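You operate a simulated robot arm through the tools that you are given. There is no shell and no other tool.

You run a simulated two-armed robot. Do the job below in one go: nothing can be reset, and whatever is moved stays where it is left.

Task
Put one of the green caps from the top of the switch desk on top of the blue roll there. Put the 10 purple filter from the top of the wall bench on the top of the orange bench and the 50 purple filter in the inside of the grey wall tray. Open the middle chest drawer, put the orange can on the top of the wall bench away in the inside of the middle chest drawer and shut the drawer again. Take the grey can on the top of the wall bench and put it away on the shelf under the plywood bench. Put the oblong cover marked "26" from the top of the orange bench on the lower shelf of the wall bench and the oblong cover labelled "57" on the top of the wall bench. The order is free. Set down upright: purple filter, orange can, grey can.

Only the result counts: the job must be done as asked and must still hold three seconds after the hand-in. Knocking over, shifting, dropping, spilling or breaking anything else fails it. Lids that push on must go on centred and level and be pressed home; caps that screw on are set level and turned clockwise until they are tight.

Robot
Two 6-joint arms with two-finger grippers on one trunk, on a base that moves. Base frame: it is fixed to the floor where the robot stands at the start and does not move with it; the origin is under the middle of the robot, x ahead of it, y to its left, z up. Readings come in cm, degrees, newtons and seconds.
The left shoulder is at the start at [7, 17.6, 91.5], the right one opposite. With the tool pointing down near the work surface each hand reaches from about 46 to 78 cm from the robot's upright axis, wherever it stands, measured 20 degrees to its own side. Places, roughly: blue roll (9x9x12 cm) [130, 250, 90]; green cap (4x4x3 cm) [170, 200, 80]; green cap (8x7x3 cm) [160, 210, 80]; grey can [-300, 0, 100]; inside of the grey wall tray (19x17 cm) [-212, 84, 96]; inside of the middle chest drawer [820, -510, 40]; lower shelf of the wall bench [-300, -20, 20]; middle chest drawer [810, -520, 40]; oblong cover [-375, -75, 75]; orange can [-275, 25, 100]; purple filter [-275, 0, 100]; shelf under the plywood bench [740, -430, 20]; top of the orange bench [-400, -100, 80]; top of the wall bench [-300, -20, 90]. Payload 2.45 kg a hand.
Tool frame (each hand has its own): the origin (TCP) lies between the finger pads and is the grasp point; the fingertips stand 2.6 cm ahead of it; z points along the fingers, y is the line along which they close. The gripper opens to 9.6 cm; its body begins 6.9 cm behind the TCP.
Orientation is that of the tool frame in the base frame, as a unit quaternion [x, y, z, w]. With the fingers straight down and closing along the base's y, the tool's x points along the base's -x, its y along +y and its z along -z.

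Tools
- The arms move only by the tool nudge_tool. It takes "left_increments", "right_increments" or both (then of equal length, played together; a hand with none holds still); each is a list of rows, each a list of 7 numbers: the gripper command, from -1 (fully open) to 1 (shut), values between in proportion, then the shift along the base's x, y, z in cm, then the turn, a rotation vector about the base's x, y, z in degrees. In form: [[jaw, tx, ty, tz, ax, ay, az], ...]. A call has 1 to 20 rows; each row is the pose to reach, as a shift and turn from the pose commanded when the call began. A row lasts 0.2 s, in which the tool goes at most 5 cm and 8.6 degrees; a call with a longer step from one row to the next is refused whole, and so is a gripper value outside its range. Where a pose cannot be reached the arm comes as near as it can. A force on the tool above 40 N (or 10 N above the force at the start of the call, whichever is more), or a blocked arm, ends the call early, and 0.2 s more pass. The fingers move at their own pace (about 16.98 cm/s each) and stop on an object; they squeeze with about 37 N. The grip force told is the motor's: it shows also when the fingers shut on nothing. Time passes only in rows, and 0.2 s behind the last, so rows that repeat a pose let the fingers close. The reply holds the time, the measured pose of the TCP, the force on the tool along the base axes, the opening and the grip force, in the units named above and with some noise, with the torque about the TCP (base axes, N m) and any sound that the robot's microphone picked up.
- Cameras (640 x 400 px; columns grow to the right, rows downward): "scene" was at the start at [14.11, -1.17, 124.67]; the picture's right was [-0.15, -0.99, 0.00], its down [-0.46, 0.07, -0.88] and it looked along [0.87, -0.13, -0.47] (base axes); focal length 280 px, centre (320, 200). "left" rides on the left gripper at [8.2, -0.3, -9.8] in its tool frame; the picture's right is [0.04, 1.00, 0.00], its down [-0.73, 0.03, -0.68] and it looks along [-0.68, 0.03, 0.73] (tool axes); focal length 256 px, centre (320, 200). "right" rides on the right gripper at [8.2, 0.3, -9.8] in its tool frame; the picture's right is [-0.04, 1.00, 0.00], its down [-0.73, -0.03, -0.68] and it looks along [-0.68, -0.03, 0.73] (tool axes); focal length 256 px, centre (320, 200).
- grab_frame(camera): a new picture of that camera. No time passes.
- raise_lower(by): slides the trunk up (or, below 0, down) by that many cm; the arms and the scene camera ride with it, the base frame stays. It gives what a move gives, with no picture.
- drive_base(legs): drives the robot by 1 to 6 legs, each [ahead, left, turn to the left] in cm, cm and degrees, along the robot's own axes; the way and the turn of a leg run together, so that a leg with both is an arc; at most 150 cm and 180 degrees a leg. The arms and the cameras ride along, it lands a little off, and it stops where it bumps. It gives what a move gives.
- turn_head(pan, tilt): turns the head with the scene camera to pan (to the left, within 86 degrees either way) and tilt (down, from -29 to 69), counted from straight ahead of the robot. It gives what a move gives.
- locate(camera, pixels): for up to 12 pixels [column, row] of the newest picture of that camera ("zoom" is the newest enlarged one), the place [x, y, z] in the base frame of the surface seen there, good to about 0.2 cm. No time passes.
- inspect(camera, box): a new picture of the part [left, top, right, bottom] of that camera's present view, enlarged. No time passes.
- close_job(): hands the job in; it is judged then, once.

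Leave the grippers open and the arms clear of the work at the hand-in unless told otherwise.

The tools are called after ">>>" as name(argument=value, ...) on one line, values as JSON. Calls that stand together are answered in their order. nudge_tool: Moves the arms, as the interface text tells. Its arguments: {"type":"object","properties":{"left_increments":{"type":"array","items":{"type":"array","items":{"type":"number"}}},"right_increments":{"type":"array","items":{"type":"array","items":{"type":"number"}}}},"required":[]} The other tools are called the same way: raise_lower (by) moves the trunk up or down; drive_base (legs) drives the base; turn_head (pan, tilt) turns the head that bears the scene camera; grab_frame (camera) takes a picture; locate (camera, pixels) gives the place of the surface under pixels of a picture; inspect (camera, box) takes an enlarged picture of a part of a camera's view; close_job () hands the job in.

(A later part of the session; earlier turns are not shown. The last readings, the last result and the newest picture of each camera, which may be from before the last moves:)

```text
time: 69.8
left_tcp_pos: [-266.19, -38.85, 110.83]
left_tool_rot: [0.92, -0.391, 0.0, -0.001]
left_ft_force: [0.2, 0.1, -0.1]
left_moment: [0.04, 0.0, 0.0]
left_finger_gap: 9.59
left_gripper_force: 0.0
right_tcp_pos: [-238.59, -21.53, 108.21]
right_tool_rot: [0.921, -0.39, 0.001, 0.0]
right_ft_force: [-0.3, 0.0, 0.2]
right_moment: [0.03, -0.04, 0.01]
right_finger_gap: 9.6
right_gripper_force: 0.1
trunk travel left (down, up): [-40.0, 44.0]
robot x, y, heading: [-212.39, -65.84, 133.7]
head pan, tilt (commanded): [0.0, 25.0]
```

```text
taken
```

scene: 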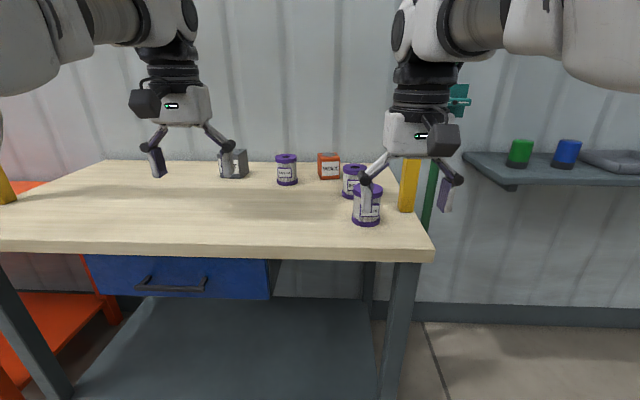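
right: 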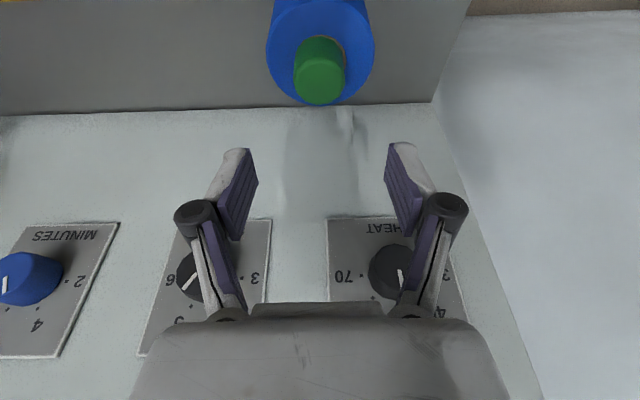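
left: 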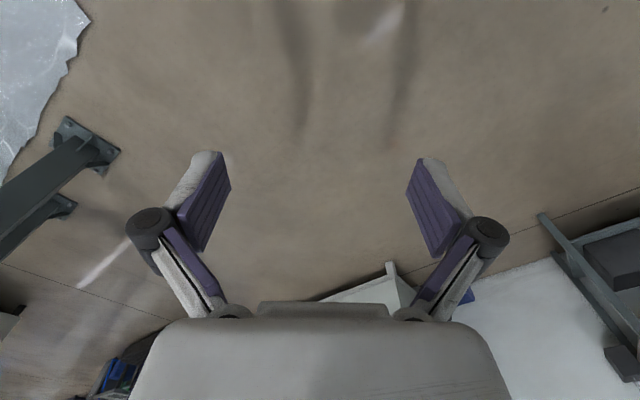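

Facing the bench now. I zoom on the cans and filters to read labels.

>>> inspect(camera="scene", box=[200, 130, 392, 250])

>>> inspect(camera="scene", box=[270, 145, 390, 230])

>>> locate(camera="scene", pixels=[[286, 158], [353, 169], [366, 190], [329, 155], [234, 152], [215, 252], [435, 250], [105, 165], [395, 395], [408, 165], [500, 165], [610, 155]])

```text
3.33 times, centred on (296, 190) of scene
```

zoom: 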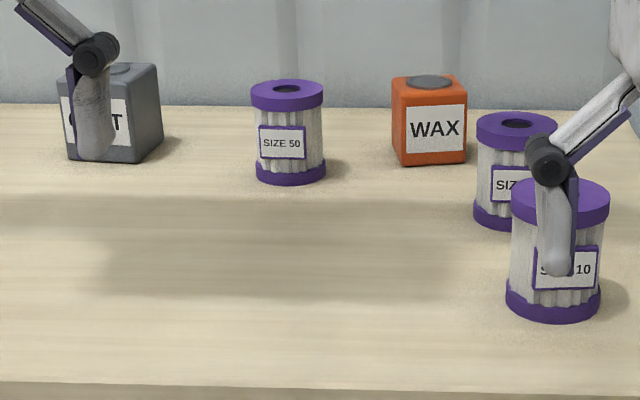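

```text
4.71 times, centred on (330, 188) of scene
```

zoom: 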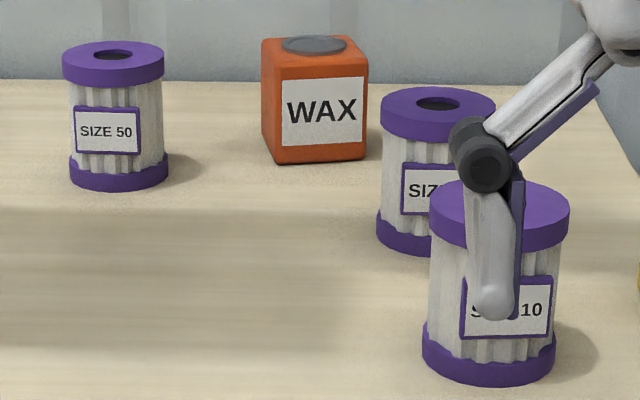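

```text
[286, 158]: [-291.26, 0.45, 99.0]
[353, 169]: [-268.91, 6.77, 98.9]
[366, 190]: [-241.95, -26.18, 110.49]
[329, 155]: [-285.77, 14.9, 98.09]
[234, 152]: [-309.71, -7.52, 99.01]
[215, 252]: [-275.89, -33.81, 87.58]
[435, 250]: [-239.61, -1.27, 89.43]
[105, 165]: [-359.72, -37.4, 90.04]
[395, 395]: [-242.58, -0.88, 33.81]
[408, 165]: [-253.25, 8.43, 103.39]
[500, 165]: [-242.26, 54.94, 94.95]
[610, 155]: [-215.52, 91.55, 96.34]
```

The back-left filter reads SIZE 50, the orange can WAX. The front one reads "..10" but a finger hides part. I look up to see the yellow posts and anything overhead.

>>> turn_head(pan=0, tilt=-15)

>>> grab_frame(camera="scene")

>>> grab_frame(camera="left")

>>> grab_frame(camera="right")

```text
time: 70.8
left_tcp_pos: [-266.06, -38.94, 110.85]
left_tool_rot: [0.921, -0.39, 0.002, -0.001]
left_ft_force: [0.3, 0.4, 0.1]
left_moment: [-0.02, -0.03, 0.02]
left_finger_gap: 9.58
left_gripper_force: 0.1
right_tcp_pos: [-238.57, -21.56, 108.2]
right_tool_rot: [0.921, -0.389, 0.0, 0.0]
right_ft_force: [0.0, 0.3, -0.2]
right_moment: [0.01, -0.01, 0.04]
right_finger_gap: 9.61
right_gripper_force: 0.1
trunk travel left (down, up): [-40.0, 44.0]
robot x, y, heading: [-212.52, -65.84, 134.0]
head pan, tilt (commanded): [0.0, -15.0]
```

```text
taken
```

scene: 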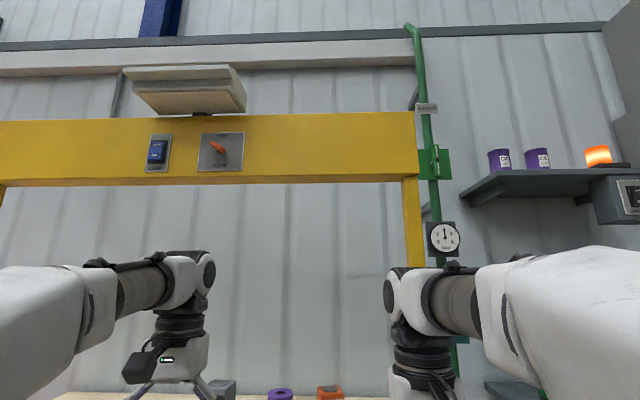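

```text
taken
```

left: 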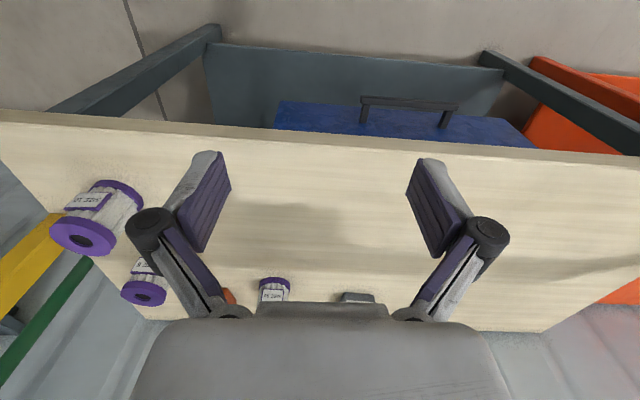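

```text
taken
```

right: 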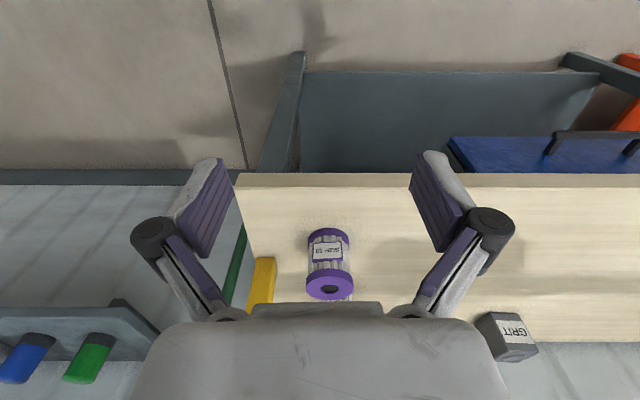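

I locate the overhead yellow board and post, and check labels by zooming in the left picture at (90,200), (145,270), (272,290).

>>> locate(camera="scene", pixels=[[300, 182], [405, 184], [412, 262], [10, 184], [200, 90], [500, 190], [440, 240], [540, 185]])

>>> inspect(camera="left", box=[40, 165, 200, 315])

>>> inspect(camera="right", box=[290, 215, 370, 305])

```text
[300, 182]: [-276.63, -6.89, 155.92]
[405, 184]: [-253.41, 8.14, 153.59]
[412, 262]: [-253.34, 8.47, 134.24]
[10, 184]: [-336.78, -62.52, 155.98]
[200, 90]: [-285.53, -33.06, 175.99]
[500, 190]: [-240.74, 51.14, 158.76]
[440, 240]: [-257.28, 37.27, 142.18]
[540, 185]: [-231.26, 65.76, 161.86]
```

```text
2.67 times, centred on (120, 240) of left
```

zoom: 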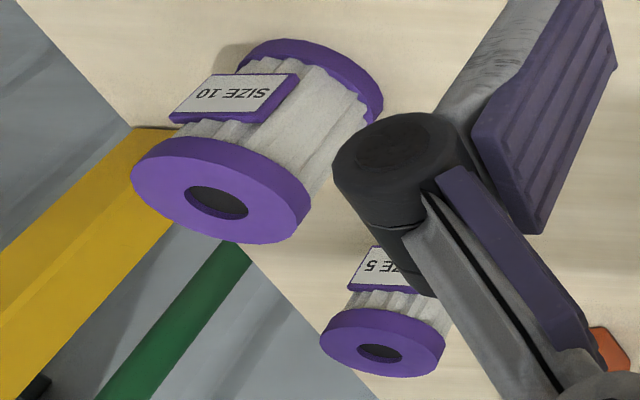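

```text
4.44 times, centred on (330, 260) of right
```

zoom: 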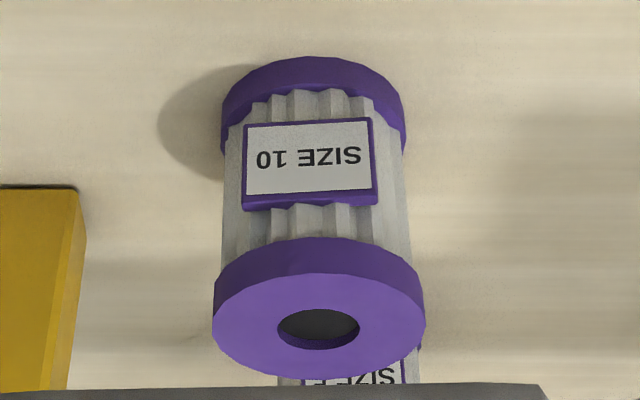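

The filters read SIZE 10 (front), SIZE 5 (behind it) and SIZE 50 (back left). I measure the top of the SIZE 10 filter in the zoom.

>>> locate(camera="zoom", pixels=[[217, 322], [422, 320], [318, 280], [318, 375], [250, 300], [390, 350], [230, 100], [400, 100], [310, 160], [60, 230], [80, 215]])

```text
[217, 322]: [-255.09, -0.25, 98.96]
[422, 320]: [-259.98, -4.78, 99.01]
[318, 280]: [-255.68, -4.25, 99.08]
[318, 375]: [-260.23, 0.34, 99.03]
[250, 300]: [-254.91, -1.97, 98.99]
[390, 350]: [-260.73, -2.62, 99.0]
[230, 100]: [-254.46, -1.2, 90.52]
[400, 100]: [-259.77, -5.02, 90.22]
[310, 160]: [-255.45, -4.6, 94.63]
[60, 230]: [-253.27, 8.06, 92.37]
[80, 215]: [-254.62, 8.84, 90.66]
```

Filter diameter is 6.7 cm, height 9 cm, bench top z=90. Plan: right hand takes SIZE 50, left hand takes SIZE 10, then tray, then orange bench. I drive 28 cm left, then 31 cm ahead to bring SIZE 50 in front of the right hand.

>>> drive_base(legs=[[0, 28, 0], [31, 0, 0]])

>>> turn_head(pan=-10, tilt=35)

>>> grab_frame(camera="scene")

>>> grab_frame(camera="right")

```text
time: 74.5
left_tcp_pos: [-307.72, -35.97, 110.79]
left_tool_rot: [0.92, -0.392, 0.0, -0.001]
left_ft_force: [1.1, -0.1, 0.4]
left_moment: [0.0, -0.03, 0.0]
left_finger_gap: 9.59
left_gripper_force: 0.1
right_tcp_pos: [-280.01, -18.49, 108.11]
right_tool_rot: [0.92, -0.392, 0.0, 0.0]
right_ft_force: [-0.1, -0.3, 0.5]
right_moment: [0.01, -0.02, -0.03]
right_finger_gap: 9.59
right_gripper_force: 0.0
trunk travel left (down, up): [-40.0, 44.0]
robot x, y, heading: [-254.17, -62.8, 133.6]
head pan, tilt (commanded): [0.0, -15.0]
```

```text
time: 75.7
left_tcp_pos: [-307.58, -35.86, 110.86]
left_tool_rot: [0.92, -0.392, 0.0, -0.001]
left_ft_force: [0.3, 1.3, -0.2]
left_moment: [0.03, 0.0, 0.0]
left_finger_gap: 9.59
left_gripper_force: 0.1
right_tcp_pos: [-279.87, -18.62, 108.15]
right_tool_rot: [0.92, -0.392, 0.001, 0.001]
right_ft_force: [0.7, -0.4, -0.6]
right_moment: [0.02, -0.02, 0.03]
right_finger_gap: 9.62
right_gripper_force: 0.2
trunk travel left (down, up): [-40.0, 44.0]
robot x, y, heading: [-254.21, -62.83, 133.7]
head pan, tilt (commanded): [-10.0, 35.0]
```

```text
taken
```

scene: 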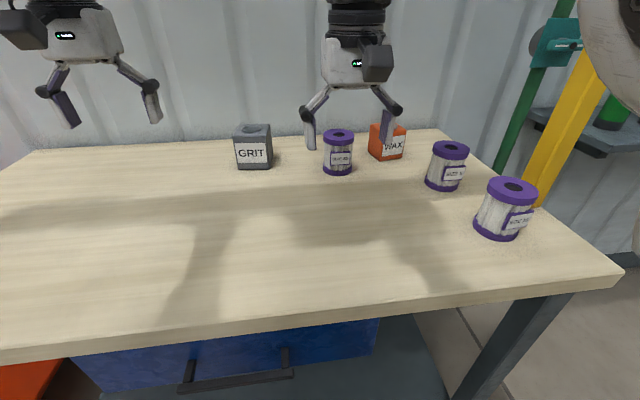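

```text
taken
```

right: 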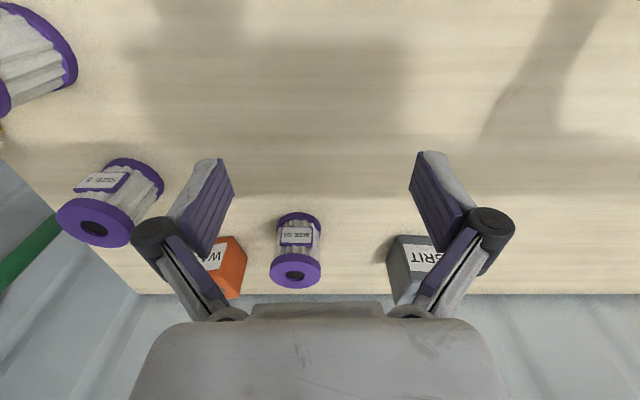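

I zoom in on SIZE 50 in the right picture and measure it, the WAX and the GRIT cans.

>>> inspect(camera="right", box=[216, 200, 376, 300])

>>> locate(camera="zoom", pixels=[[218, 285], [412, 280], [315, 250], [318, 335], [250, 265], [380, 315], [330, 150], [120, 260], [70, 150], [40, 380]])

>>> locate(camera="scene", pixels=[[244, 132], [262, 132], [272, 150], [236, 150], [238, 125], [270, 125], [380, 126], [400, 128], [372, 140], [404, 145]])

```text
4.00 times, centred on (296, 250) of right
```

zoom: 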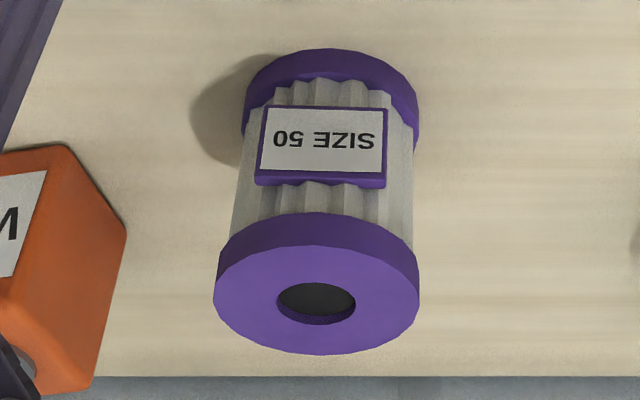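

```text
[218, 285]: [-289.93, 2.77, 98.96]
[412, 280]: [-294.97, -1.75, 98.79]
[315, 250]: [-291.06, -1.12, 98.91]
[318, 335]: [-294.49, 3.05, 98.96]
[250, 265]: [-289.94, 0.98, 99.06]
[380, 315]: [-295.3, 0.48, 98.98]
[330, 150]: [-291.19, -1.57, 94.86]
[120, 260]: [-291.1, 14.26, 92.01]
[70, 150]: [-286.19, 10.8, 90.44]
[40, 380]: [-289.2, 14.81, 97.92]
```

```text
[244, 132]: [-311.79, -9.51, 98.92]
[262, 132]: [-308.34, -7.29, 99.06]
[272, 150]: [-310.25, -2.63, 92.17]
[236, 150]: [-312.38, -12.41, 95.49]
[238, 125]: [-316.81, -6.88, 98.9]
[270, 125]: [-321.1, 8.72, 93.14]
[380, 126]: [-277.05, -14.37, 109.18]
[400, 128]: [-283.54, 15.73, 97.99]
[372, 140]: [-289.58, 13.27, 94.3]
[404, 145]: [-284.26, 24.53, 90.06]
```

SIZE 50's centre is at (-292.5, 0.6), top z 99. It is 76 cm from my axis, near the limit, so I creep 3 cm closer and check again.

>>> drive_base(legs=[[3, 0, 0]])

>>> inspect(camera="right", box=[216, 200, 376, 300])

```text
time: 76.5
left_tcp_pos: [-309.68, -33.86, 110.82]
left_tool_rot: [0.92, -0.392, 0.0, -0.001]
left_ft_force: [0.1, 0.0, -0.5]
left_moment: [-0.01, -0.05, 0.02]
left_finger_gap: 9.61
left_gripper_force: 0.0
right_tcp_pos: [-282.03, -16.5, 108.17]
right_tool_rot: [0.92, -0.392, 0.0, 0.001]
right_ft_force: [0.1, -0.4, -0.9]
right_moment: [-0.01, -0.04, 0.02]
right_finger_gap: 9.62
right_gripper_force: 0.0
trunk travel left (down, up): [-40.0, 44.0]
robot x, y, heading: [-256.24, -60.79, 133.8]
head pan, tilt (commanded): [-10.0, 35.0]
```

```text
4.00 times, centred on (296, 250) of right
```

zoom: 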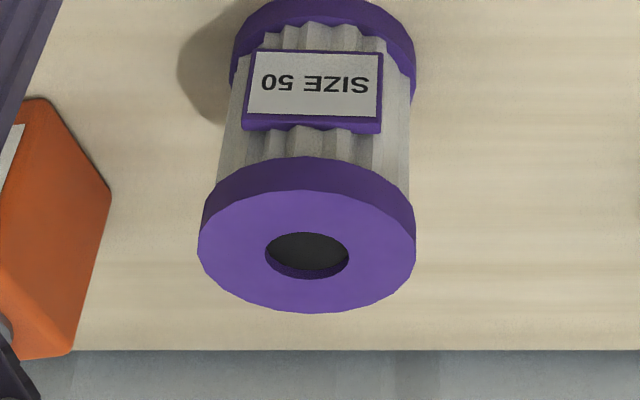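

>>> locate(camera="zoom", pixels=[[202, 245], [411, 240], [305, 205], [308, 305], [235, 215], [385, 280], [60, 200], [108, 190]])

```text
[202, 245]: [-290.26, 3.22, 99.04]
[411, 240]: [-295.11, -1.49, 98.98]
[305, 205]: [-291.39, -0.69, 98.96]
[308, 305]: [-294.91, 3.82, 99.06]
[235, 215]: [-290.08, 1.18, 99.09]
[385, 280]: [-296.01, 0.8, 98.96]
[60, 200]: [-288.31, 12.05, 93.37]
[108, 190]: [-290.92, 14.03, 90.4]
```

Centre about (-292.9, 1.0). I move the right hand over it at travel height with the gripper at 8.4 cm.

>>> nudge_tool(right_increments=[[-0.75, -2.2, 3.5, 0, 0, 0, 0], [-0.75, -4.4, 7.0, 0, 0, 0, 0], [-0.75, -6.6, 10.5, 0, 0, 0, 0], [-0.75, -8.7, 14.0, 0, 0, 0, 0], [-0.75, -10.9, 17.5, 0, 0, 0, 0], [-0.75, -10.9, 17.5, -2, 0, 0, 0]])

>>> grab_frame(camera="right")

>>> grab_frame(camera="scene")

```text
time: 77.9
left_tcp_pos: [-309.71, -33.54, 110.75]
left_tool_rot: [0.92, -0.392, 0.0, 0.0]
left_ft_force: [-0.2, -0.3, -0.4]
left_moment: [-0.04, 0.0, 0.0]
left_finger_gap: 9.59
left_gripper_force: 0.1
right_tcp_pos: [-289.83, -1.62, 105.62]
right_tool_rot: [0.92, -0.392, 0.002, 0.002]
right_ft_force: [1.1, 0.5, -0.7]
right_moment: [-0.02, 0.01, 0.02]
right_finger_gap: 8.41
right_gripper_force: 0.0
right hand out of reach, approached as far as the arm can: row 4, 5, 6
trunk travel left (down, up): [-40.0, 44.0]
robot x, y, heading: [-256.41, -61.0, 133.7]
head pan, tilt (commanded): [-10.0, 35.0]
```

```text
taken
```

right: 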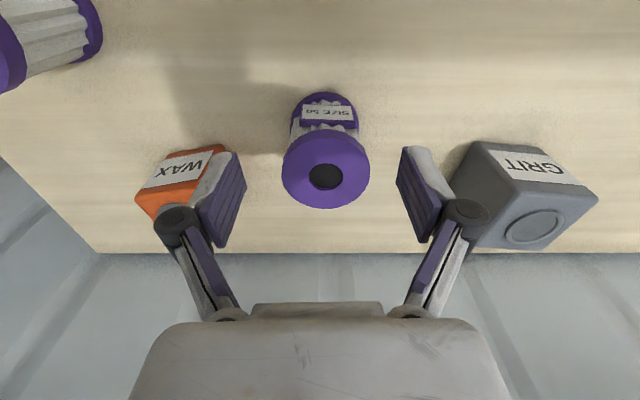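

```text
taken
```

scene: 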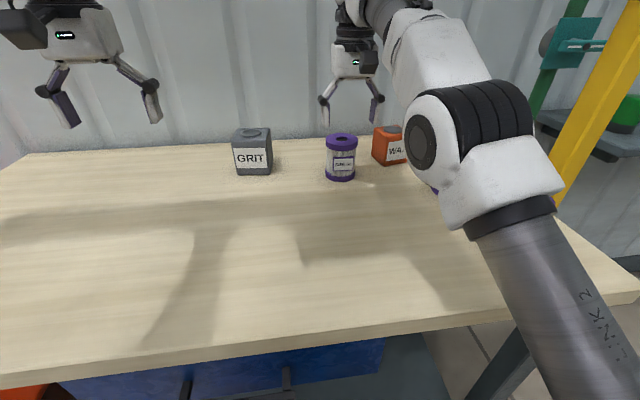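

At this height the arm falls 4 cm short. Leaning the hand back by 15° gains reach, so I tilt and move on over the filter.

>>> nudge_tool(right_increments=[[-0.75, 0, 0, 0, 5.4, 5.2, 0], [-0.75, 0, 0, 0, 10.85, 10.4, 0], [-0.75, -1.6, 1.4, -0.5, 10.85, 10.4, 0], [-0.75, -3.3, 2.8, -1.0, 10.85, 10.4, 0], [-0.75, -3.3, 2.8, -1.5, 10.85, 10.4, 0]])

>>> grab_frame(camera="right")

```text
time: 79.1
left_tcp_pos: [-309.65, -33.78, 110.72]
left_tool_rot: [0.92, -0.392, 0.0, -0.001]
left_ft_force: [-0.6, 0.1, -0.7]
left_moment: [0.05, -0.01, 0.01]
left_finger_gap: 9.62
left_gripper_force: 0.1
right_tcp_pos: [-293.24, 0.95, 104.45]
right_tool_rot: [0.912, -0.389, -0.12, -0.051]
right_ft_force: [0.4, -1.5, -0.3]
right_moment: [0.01, 0.04, 0.01]
right_finger_gap: 8.41
right_gripper_force: 0.0
trunk travel left (down, up): [-40.0, 44.0]
robot x, y, heading: [-256.37, -60.68, 134.0]
head pan, tilt (commanded): [-10.0, 35.0]
```

```text
taken
```

right: 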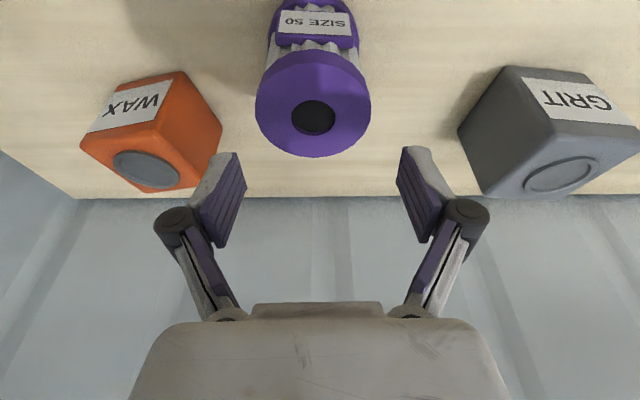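

Reached. I verify the filter's centre from this nearer view before going down.

>>> locate(camera="right", pixels=[[258, 104], [369, 104], [313, 65], [316, 154], [215, 180], [185, 180], [470, 160], [222, 135], [460, 125]])

```text
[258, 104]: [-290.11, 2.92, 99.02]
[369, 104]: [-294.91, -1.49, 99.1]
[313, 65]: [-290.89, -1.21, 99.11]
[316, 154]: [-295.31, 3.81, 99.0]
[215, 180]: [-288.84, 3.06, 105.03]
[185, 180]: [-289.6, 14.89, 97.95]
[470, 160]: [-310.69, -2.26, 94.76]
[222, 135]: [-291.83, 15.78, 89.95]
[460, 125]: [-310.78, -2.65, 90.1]
```

Centre confirmed (-292.8, 1.0). I correct by 0.2 cm, descend to z≈97.2 and close.

>>> nudge_tool(right_increments=[[-0.75, 0.2, 0.2, -3, 0, 0, 0], [-0.75, 0.2, 0.2, -6, 0, 0, 0], [-0.75, 0.2, 0.2, -7.2, 0, 0, 0], [0.2, 0.2, 0.2, -7.2, 0, 0, 0], [1, 0.2, 0.2, -7.2, 0, 0, 0], [1, 0.2, 0.2, -7.2, 0, 0, 0], [1, 0.2, 0.2, -7.2, 0, 0, 0]])

>>> grab_frame(camera="right")

```text
time: 80.7
left_tcp_pos: [-309.68, -33.78, 110.85]
left_tool_rot: [0.92, -0.392, 0.0, -0.001]
left_ft_force: [0.2, -0.9, 0.8]
left_moment: [-0.05, 0.0, -0.01]
left_finger_gap: 9.59
left_gripper_force: 0.1
right_tcp_pos: [-292.89, 1.19, 97.17]
right_tool_rot: [0.912, -0.389, -0.12, -0.051]
right_ft_force: [-0.5, 1.5, 3.9]
right_moment: [0.18, 0.09, -0.01]
right_finger_gap: 7.06
right_gripper_force: 36.9
trunk travel left (down, up): [-40.0, 44.0]
robot x, y, heading: [-256.15, -60.76, 133.8]
head pan, tilt (commanded): [-10.0, 35.0]
```

```text
taken
```

right: 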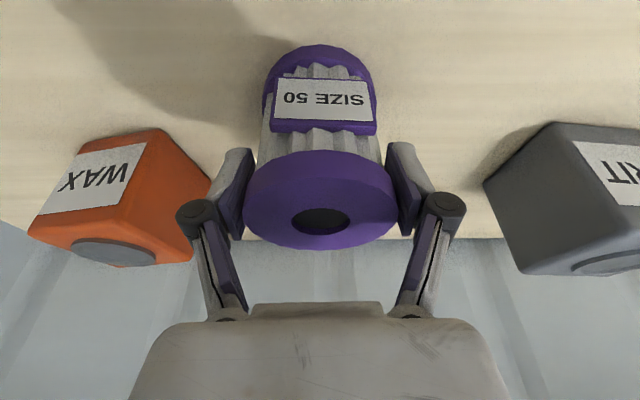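

SIZE 50 is gripped (gap 7.06). I lift it and draw it back toward me.

>>> nudge_tool(right_increments=[[1, 0, 0, 2, 0, 0, 0], [1, 0.7, -0.7, 5.5, 0, 0, 0], [1, 2.8, -3.0, 9, 0, 0, 0], [1, 5.8, -6.1, 11, 0, 0, 0], [1, 8.8, -9.2, 13, 0, 0, 0], [1, 11, -11.5, 15, 0, 0, 0], [1, 12.5, -13, 17, 0, 0, 0]])

>>> grab_frame(camera="right")

>>> grab_frame(camera="scene")

```text
time: 82.3
left_tcp_pos: [-309.65, -33.85, 110.82]
left_tool_rot: [0.92, -0.393, 0.0, -0.001]
left_ft_force: [-0.2, -0.6, 0.3]
left_moment: [0.0, -0.02, 0.04]
left_finger_gap: 9.59
left_gripper_force: 0.0
right_tcp_pos: [-280.66, -11.55, 114.26]
right_tool_rot: [0.912, -0.388, -0.119, -0.052]
right_ft_force: [-0.1, 0.3, -1.9]
right_moment: [-0.02, 0.02, 0.02]
right_finger_gap: 7.04
right_gripper_force: 36.7
right hand out of reach, approached as far as the arm can: row 7
trunk travel left (down, up): [-40.0, 44.0]
robot x, y, heading: [-256.58, -60.66, 133.7]
head pan, tilt (commanded): [-10.0, 35.0]
```

```text
taken
```

right: 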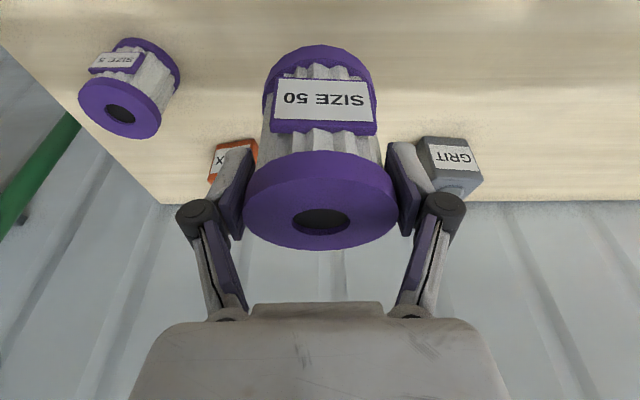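

```text
taken
```

scene: 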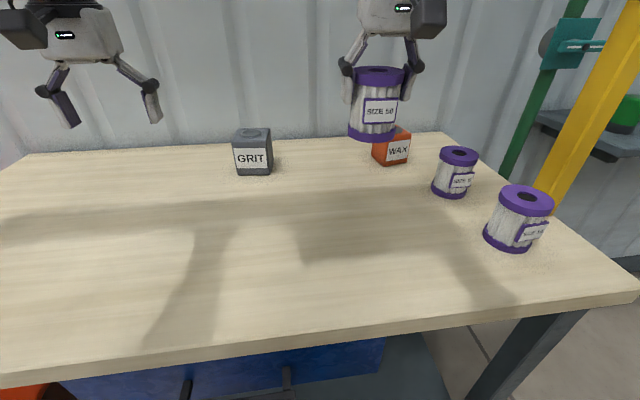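

SIZE 50 hangs safely at z 107. The yellow post stands to my right at bench depth, so I back up 32 cm first, then drive 117 cm right to stand before the wall tray.

>>> drive_base(legs=[[-32, 0, 0], [0, -117, 0]])

>>> turn_head(pan=0, tilt=25)

>>> grab_frame(camera="scene")

```text
time: 90.0
left_tcp_pos: [-202.81, 23.88, 110.85]
left_tool_rot: [0.92, -0.392, 0.0, -0.001]
left_ft_force: [-0.5, 0.5, -0.5]
left_moment: [0.0, 0.03, 0.01]
left_finger_gap: 9.58
left_gripper_force: 0.0
right_tcp_pos: [-174.02, 46.06, 114.14]
right_tool_rot: [0.913, -0.388, -0.118, -0.051]
right_ft_force: [0.6, 0.8, -2.6]
right_moment: [-0.02, 0.02, -0.02]
right_finger_gap: 7.09
right_gripper_force: 36.9
trunk travel left (down, up): [-40.0, 44.0]
robot x, y, heading: [-149.51, -3.03, 133.9]
head pan, tilt (commanded): [-10.0, 35.0]
```

```text
time: 90.7
left_tcp_pos: [-202.77, 23.81, 110.81]
left_tool_rot: [0.92, -0.392, 0.0, -0.001]
left_ft_force: [-0.1, -0.4, -0.1]
left_moment: [-0.02, 0.02, -0.01]
left_finger_gap: 9.58
left_gripper_force: 0.0
right_tcp_pos: [-173.86, 46.08, 114.24]
right_tool_rot: [0.912, -0.389, -0.118, -0.052]
right_ft_force: [0.2, 1.2, -2.9]
right_moment: [0.02, 0.01, -0.01]
right_finger_gap: 7.06
right_gripper_force: 37.0
trunk travel left (down, up): [-40.0, 44.0]
robot x, y, heading: [-149.32, -3.09, 133.9]
head pan, tilt (commanded): [0.0, 25.0]
```

```text
taken
```

scene: 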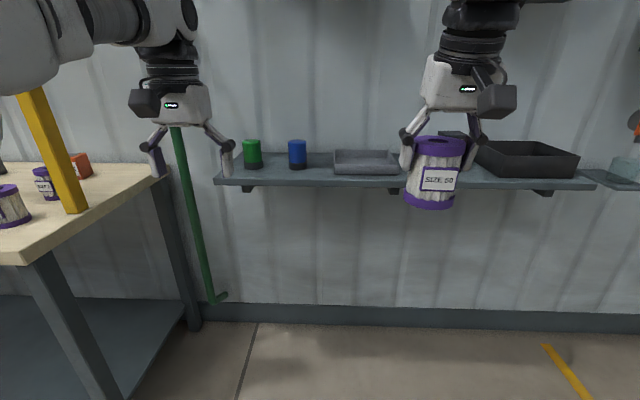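

The shelf carries a green can, a blue can, the grey tray at (365,162) and a dark tray farther right. I zoom and measure the grey tray.

>>> inspect(camera="scene", box=[310, 130, 430, 205])

>>> locate(camera="zoom", pixels=[[130, 110], [455, 115], [125, 200], [485, 195], [250, 150], [350, 150], [200, 225], [300, 185], [300, 130], [300, 270]])

```text
5.33 times, centred on (370, 168) of scene
```

zoom: 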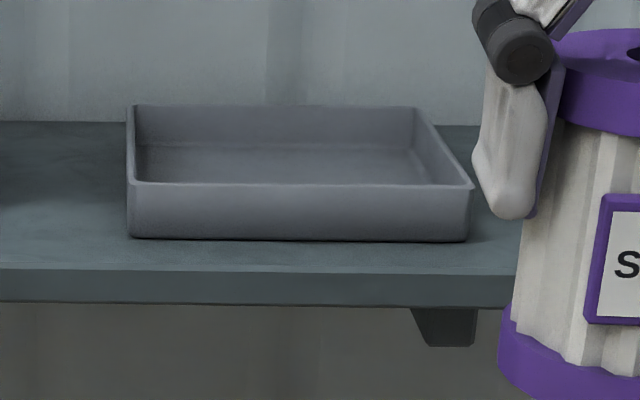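

```text
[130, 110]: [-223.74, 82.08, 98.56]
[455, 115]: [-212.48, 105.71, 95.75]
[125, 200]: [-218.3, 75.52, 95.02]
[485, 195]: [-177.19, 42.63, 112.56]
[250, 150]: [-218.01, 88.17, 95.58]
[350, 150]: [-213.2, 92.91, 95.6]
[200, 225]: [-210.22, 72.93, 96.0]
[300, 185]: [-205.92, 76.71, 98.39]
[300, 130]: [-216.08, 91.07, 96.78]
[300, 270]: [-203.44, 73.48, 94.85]
```

I get the tray rim's corners: zoom (133,184), (470,187), (130,108), (418,108), and the shelf's front edge.

>>> locate(camera="zoom", pixels=[[136, 184], [466, 186], [132, 109], [416, 110], [400, 170], [160, 170], [50, 270], [420, 320], [250, 175], [300, 165]])

```text
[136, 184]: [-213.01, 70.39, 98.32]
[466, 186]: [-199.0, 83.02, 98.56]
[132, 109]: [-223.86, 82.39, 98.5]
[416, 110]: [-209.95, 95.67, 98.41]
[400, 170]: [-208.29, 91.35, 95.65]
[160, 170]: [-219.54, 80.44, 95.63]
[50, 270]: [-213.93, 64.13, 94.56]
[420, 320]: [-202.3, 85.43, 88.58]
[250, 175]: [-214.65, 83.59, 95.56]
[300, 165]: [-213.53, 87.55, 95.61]
```

Tray centre (-211.5, 82.9), floor z 95.6, rim 98.5. Before driving up I check the green pipe and the cans near the left hand.

>>> locate(camera="scene", pixels=[[251, 142], [297, 142], [183, 160], [198, 230], [215, 298], [222, 295], [300, 310], [320, 100], [190, 210], [450, 190]])

```text
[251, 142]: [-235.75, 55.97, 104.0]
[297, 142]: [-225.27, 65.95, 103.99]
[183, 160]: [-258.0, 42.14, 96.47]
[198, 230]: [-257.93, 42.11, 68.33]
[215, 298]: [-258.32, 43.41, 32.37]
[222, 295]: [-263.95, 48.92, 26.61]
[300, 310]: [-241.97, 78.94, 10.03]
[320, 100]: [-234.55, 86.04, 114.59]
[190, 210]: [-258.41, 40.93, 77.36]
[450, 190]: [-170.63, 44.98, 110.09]
```

The pipe is well aside, but the left hand would come over the green can, so I pull the left hand back 7 cm and up 3 cm, then drive 38 cm ahead.

>>> nudge_tool(left_increments=[[-1, 2.5, -2.5, 1.5, 0, 0, 0], [-1, 4.9, -5.0, 3, 0, 0, 0]])

>>> drive_base(legs=[[38, 0, 0]])

>>> turn_head(pan=0, tilt=40)

>>> grab_frame(camera="scene")

>>> grab_frame(camera="right")

```text
time: 91.3
left_tcp_pos: [-197.91, 18.63, 113.83]
left_tool_rot: [0.92, -0.393, -0.001, -0.001]
left_ft_force: [0.0, -0.4, -0.7]
left_moment: [-0.01, 0.02, 0.01]
left_finger_gap: 9.6
left_gripper_force: 0.0
right_tcp_pos: [-173.77, 45.94, 114.3]
right_tool_rot: [0.912, -0.388, -0.119, -0.052]
right_ft_force: [0.1, -0.4, -1.7]
right_moment: [-0.03, -0.02, -0.01]
right_finger_gap: 7.09
right_gripper_force: 36.8
trunk travel left (down, up): [-40.0, 44.0]
robot x, y, heading: [-149.36, -3.11, 133.9]
head pan, tilt (commanded): [0.0, 25.0]
```

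```text
time: 93.7
left_tcp_pos: [-224.46, 46.2, 113.86]
left_tool_rot: [0.92, -0.391, 0.0, -0.001]
left_ft_force: [0.1, 1.2, 0.6]
left_moment: [0.03, -0.02, 0.02]
left_finger_gap: 9.61
left_gripper_force: 0.1
right_tcp_pos: [-200.43, 73.58, 114.2]
right_tool_rot: [0.913, -0.388, -0.118, -0.052]
right_ft_force: [-0.6, -0.2, -1.9]
right_moment: [-0.02, -0.04, -0.03]
right_finger_gap: 7.09
right_gripper_force: 36.8
trunk travel left (down, up): [-40.0, 44.0]
robot x, y, heading: [-176.11, 24.24, 134.1]
head pan, tilt (commanded): [0.0, 25.0]
```

```text
time: 94.5
left_tcp_pos: [-224.47, 46.05, 113.84]
left_tool_rot: [0.92, -0.391, -0.001, -0.001]
left_ft_force: [-0.6, 0.6, 0.0]
left_moment: [0.01, 0.0, -0.02]
left_finger_gap: 9.59
left_gripper_force: 0.0
right_tcp_pos: [-200.28, 73.48, 114.3]
right_tool_rot: [0.912, -0.389, -0.118, -0.051]
right_ft_force: [0.1, -0.1, -2.6]
right_moment: [0.02, 0.02, -0.01]
right_finger_gap: 7.09
right_gripper_force: 36.9
trunk travel left (down, up): [-40.0, 44.0]
robot x, y, heading: [-175.77, 24.36, 133.9]
head pan, tilt (commanded): [0.0, 40.0]
```

```text
taken
```

scene: 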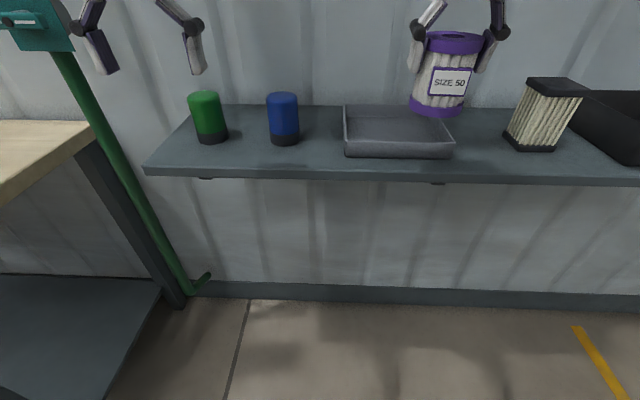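

```text
taken
```

right: 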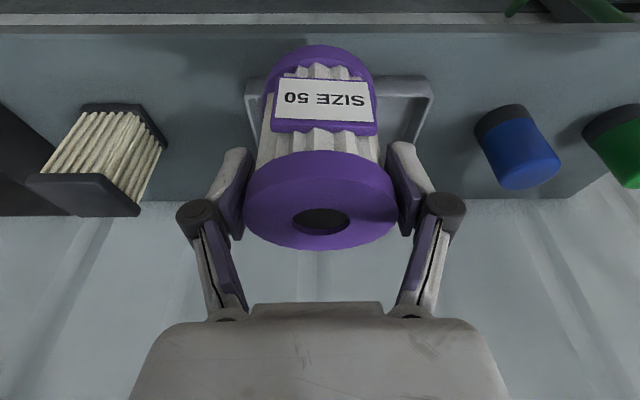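

I re-measure the tray rim from this nearer view and the held filter's top.

>>> inspect(camera="scene", box=[330, 90, 474, 180])

>>> locate(camera="zoom", pixels=[[66, 223], [540, 240], [66, 75], [320, 120], [200, 150], [300, 190], [480, 200], [90, 190], [300, 240]])

>>> locate(camera="right", pixels=[[250, 205], [393, 200], [320, 172], [320, 243], [300, 50], [340, 100]])

```text
4.44 times, centred on (402, 135) of scene
```

zoom: 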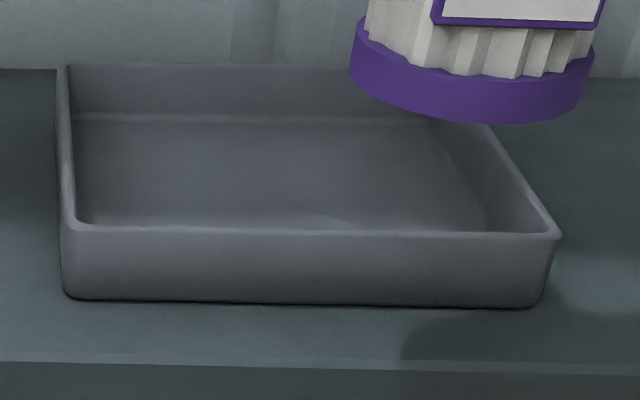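

```text
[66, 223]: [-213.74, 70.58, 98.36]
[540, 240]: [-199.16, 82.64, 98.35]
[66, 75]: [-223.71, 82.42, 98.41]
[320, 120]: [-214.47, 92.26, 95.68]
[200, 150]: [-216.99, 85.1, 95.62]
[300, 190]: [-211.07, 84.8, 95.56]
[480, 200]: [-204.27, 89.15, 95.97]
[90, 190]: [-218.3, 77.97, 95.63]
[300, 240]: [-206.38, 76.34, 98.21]
```

```text
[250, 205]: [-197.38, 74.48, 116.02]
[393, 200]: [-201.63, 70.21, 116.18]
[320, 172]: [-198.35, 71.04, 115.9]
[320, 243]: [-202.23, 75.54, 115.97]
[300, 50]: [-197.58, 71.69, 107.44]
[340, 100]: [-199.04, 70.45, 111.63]
```

Filter centre (-200.1, 73.0), bottom z 107. Target tray centre (-211.4, 82.9). I move across and lower to about 1 cm above the tray floor.

>>> nudge_tool(right_increments=[[1, -2.9, 2.5, 0, 0, 0, 0], [1, -5.7, 5.0, 0, 0, 0, 0], [1, -8.5, 7.5, 0, 0, 0, 0], [1, -11.3, 9.9, 0, 0, 0, 0], [1, -11.3, 9.9, -4, 0, 0, 0], [1, -11.3, 9.9, -8, 0, 0, 0], [1, -11.3, 9.9, -10.3, 0, 0, 0], [1, -11.3, 9.9, -10.3, 0, 0, 0]])

>>> grab_frame(camera="right")

>>> inspect(camera="scene", box=[310, 50, 470, 170])

```text
time: 96.3
left_tcp_pos: [-224.39, 46.19, 113.81]
left_tool_rot: [0.92, -0.392, 0.0, -0.001]
left_ft_force: [0.0, -1.2, 0.3]
left_moment: [0.02, 0.01, 0.01]
left_finger_gap: 9.6
left_gripper_force: 0.0
right_tcp_pos: [-211.64, 83.34, 103.86]
right_tool_rot: [0.913, -0.388, -0.119, -0.05]
right_ft_force: [-0.5, 0.1, -3.4]
right_moment: [0.01, -0.01, 0.01]
right_finger_gap: 7.06
right_gripper_force: 36.3
right hand out of reach, approached as far as the arm can: row 4
trunk travel left (down, up): [-40.0, 44.0]
robot x, y, heading: [-175.66, 24.32, 133.9]
head pan, tilt (commanded): [0.0, 40.0]
```

```text
taken
```

right: 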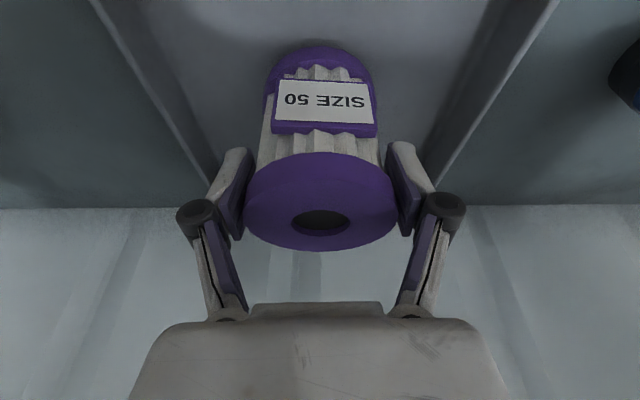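

```text
3.33 times, centred on (390, 110) of scene
```

zoom: 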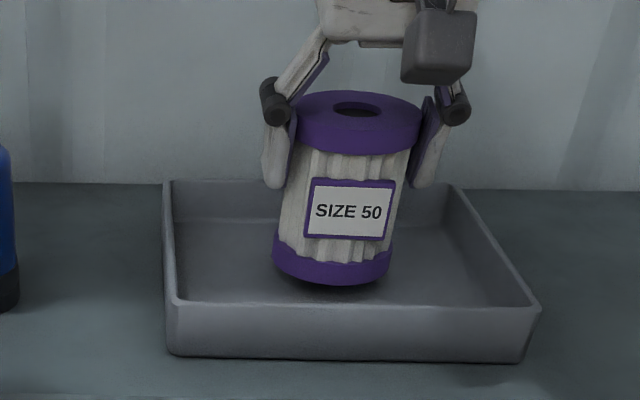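

The filter is centred in the tray about 1 cm above the floor. I lower gently until contact.

>>> nudge_tool(right_increments=[[1, 0, 0, -0.5, 0, 0, 0], [1, 0, 0, -0.8, 0, 0, 0], [1, 0, 0, -1.0, 0, 0, 0], [1, 0, 0, -1.0, 0, 0, 0]])

```text
time: 97.3
left_tcp_pos: [-224.36, 46.05, 113.85]
left_tool_rot: [0.92, -0.393, 0.0, -0.002]
left_ft_force: [0.3, 0.6, 0.0]
left_moment: [0.02, 0.0, -0.05]
left_finger_gap: 9.61
left_gripper_force: 0.1
right_tcp_pos: [-211.69, 83.26, 102.95]
right_tool_rot: [0.913, -0.388, -0.118, -0.051]
right_ft_force: [-0.4, -0.3, -2.3]
right_moment: [0.0, -0.04, 0.03]
right_finger_gap: 7.07
right_gripper_force: 36.6
trunk travel left (down, up): [-40.0, 44.0]
robot x, y, heading: [-175.84, 24.24, 134.0]
head pan, tilt (commanded): [0.0, 40.0]
```

No contact yet (still carrying 2–3 N). A little further down.

>>> nudge_tool(right_increments=[[1, 0, 0, -0.15, 0, 0, 0], [1, 0, 0, -0.3, 0, 0, 0], [1, 0, 0, -0.3, 0, 0, 0]])

```text
time: 98.1
left_tcp_pos: [-224.47, 46.08, 113.88]
left_tool_rot: [0.92, -0.392, -0.001, -0.002]
left_ft_force: [0.1, 0.7, -0.1]
left_moment: [-0.01, -0.05, 0.0]
left_finger_gap: 9.6
left_gripper_force: 0.0
right_tcp_pos: [-211.79, 83.37, 102.68]
right_tool_rot: [0.913, -0.388, -0.119, -0.051]
right_ft_force: [-1.7, 2.1, 4.2]
right_moment: [0.3, 0.01, 0.03]
right_finger_gap: 7.06
right_gripper_force: 36.8
trunk travel left (down, up): [-40.0, 44.0]
robot x, y, heading: [-175.8, 24.2, 134.2]
head pan, tilt (commanded): [0.0, 40.0]
```

Contact felt (+4 N). I open and lift straight up.

>>> nudge_tool(right_increments=[[0, 0, 0, -0.25, 0, 0, 0], [-0.6, 0, 0, -0.25, 0, 0, 0], [-0.8, 0, 0, -0.2, 0, 0, 0], [-0.8, 0, 0, 2, 0, 0, 0], [-0.8, 0.3, -0.3, 5, 0, 0, 0], [-0.8, 2, -2, 8, 0, 0, 0], [-0.8, 5, -5.2, 9, 0, 0, 0], [-1, 8, -8.3, 9, 0, 0, 0]])

>>> grab_frame(camera="scene")

>>> inspect(camera="scene", box=[310, 50, 470, 170])

```text
time: 99.9
left_tcp_pos: [-224.19, 45.89, 113.87]
left_tool_rot: [0.92, -0.392, -0.001, -0.002]
left_ft_force: [0.8, -0.6, 0.4]
left_moment: [0.0, 0.04, -0.01]
left_finger_gap: 9.57
left_gripper_force: 0.1
right_tcp_pos: [-203.58, 74.88, 111.76]
right_tool_rot: [0.913, -0.387, -0.119, -0.05]
right_ft_force: [0.3, -0.1, -0.8]
right_moment: [0.02, 0.02, -0.01]
right_finger_gap: 9.58
right_gripper_force: 0.0
trunk travel left (down, up): [-40.0, 44.0]
robot x, y, heading: [-176.09, 24.18, 134.0]
head pan, tilt (commanded): [0.0, 40.0]
```

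```text
taken
```

scene: 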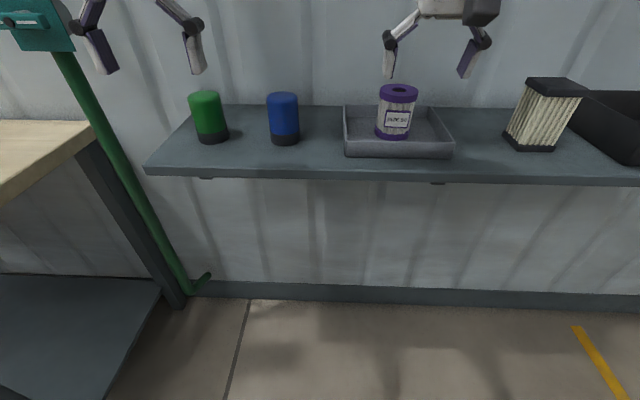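

```text
3.33 times, centred on (390, 110) of scene
```

zoom: 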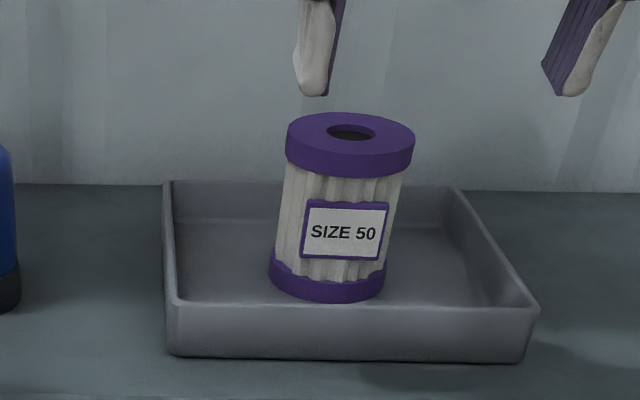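

SIZE 50 stands upright inside the grey tray. I straighten the right hand, back off, and drive left to face SIZE 10 on the wall bench.

>>> nudge_tool(right_increments=[[-1, 1, -1, 1, -5.4, -5.2, 0], [-1, 1.5, -1.5, 1, -10.85, -10.4, 0], [-1, 1.5, -1.5, 1, -10.85, -10.4, 0]])

>>> drive_base(legs=[[-40, 0, 0], [0, 93.3, 0], [14, 0, 0]])

>>> turn_head(pan=-10, tilt=35)

>>> grab_frame(camera="scene")

>>> grab_frame(camera="right")

```text
time: 100.7
left_tcp_pos: [-224.27, 46.07, 113.96]
left_tool_rot: [0.92, -0.392, 0.0, -0.001]
left_ft_force: [0.0, -0.8, -0.4]
left_moment: [0.0, -0.01, 0.01]
left_finger_gap: 9.6
left_gripper_force: 0.0
right_tcp_pos: [-202.11, 73.48, 112.74]
right_tool_rot: [0.921, -0.39, 0.002, 0.001]
right_ft_force: [0.4, -0.9, -0.1]
right_moment: [0.02, 0.05, -0.02]
right_finger_gap: 9.61
right_gripper_force: 0.1
trunk travel left (down, up): [-40.0, 44.0]
robot x, y, heading: [-175.37, 24.49, 134.1]
head pan, tilt (commanded): [0.0, 40.0]
```

```text
time: 108.6
left_tcp_pos: [-273.3, -37.9, 113.78]
left_tool_rot: [0.921, -0.39, 0.001, -0.001]
left_ft_force: [-1.0, -0.1, -0.2]
left_moment: [-0.04, 0.0, -0.03]
left_finger_gap: 9.6
left_gripper_force: 0.1
right_tcp_pos: [-251.22, -10.31, 112.54]
right_tool_rot: [0.921, -0.39, 0.002, 0.001]
right_ft_force: [-0.4, 0.1, 0.3]
right_moment: [-0.02, -0.01, 0.01]
right_finger_gap: 9.6
right_gripper_force: 0.1
trunk travel left (down, up): [-40.0, 44.0]
robot x, y, heading: [-224.43, -59.64, 134.0]
head pan, tilt (commanded): [0.0, 40.0]
```

```text
time: 109.3
left_tcp_pos: [-273.17, -37.82, 113.88]
left_tool_rot: [0.921, -0.39, 0.0, -0.002]
left_ft_force: [-0.4, -0.2, -0.6]
left_moment: [0.03, -0.01, 0.04]
left_finger_gap: 9.59
left_gripper_force: 0.0
right_tcp_pos: [-251.04, -10.25, 112.76]
right_tool_rot: [0.921, -0.39, 0.001, 0.0]
right_ft_force: [1.4, 0.0, -0.2]
right_moment: [0.0, 0.0, -0.03]
right_finger_gap: 9.59
right_gripper_force: 0.1
trunk travel left (down, up): [-40.0, 44.0]
robot x, y, heading: [-224.36, -59.41, 134.1]
head pan, tilt (commanded): [-10.0, 35.0]
```

```text
taken
```

scene: 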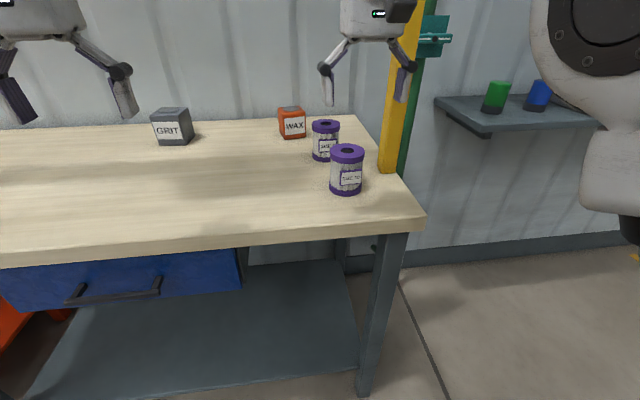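

```text
taken
```

right: 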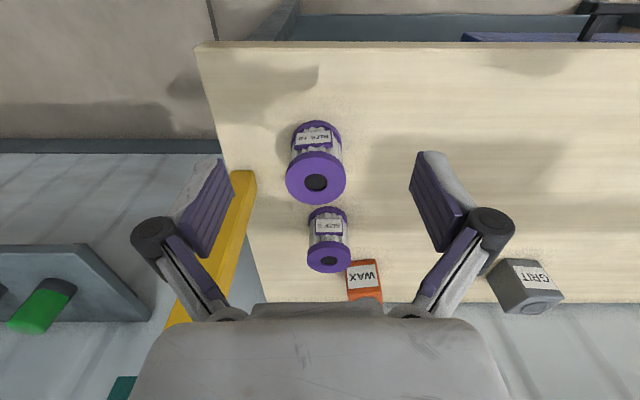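

I measure SIZE 10's top again in the right picture at (316,178).

>>> inspect(camera="right", box=[256, 110, 384, 210])

```text
4.00 times, centred on (320, 160) of right
```

zoom: 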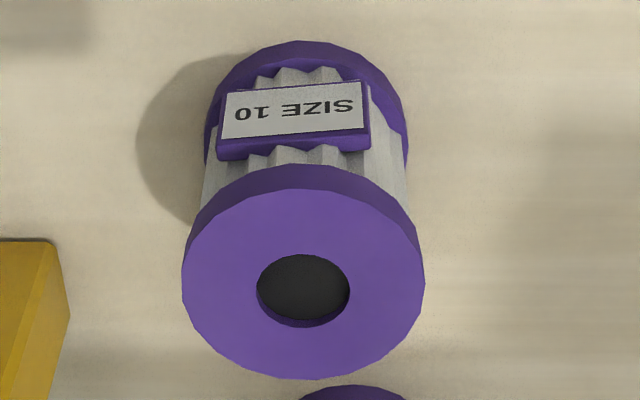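

>>> locate(camera="zoom", pixels=[[186, 285], [420, 282], [302, 195], [305, 374], [215, 220], [390, 345], [60, 290], [40, 245], [20, 350]])

```text
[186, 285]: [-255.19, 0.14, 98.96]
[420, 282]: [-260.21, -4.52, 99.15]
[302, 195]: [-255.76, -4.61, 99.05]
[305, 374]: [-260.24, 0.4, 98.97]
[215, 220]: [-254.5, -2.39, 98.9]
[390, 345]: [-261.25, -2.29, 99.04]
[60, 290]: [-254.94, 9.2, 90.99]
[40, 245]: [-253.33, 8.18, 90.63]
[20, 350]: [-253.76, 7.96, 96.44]
```

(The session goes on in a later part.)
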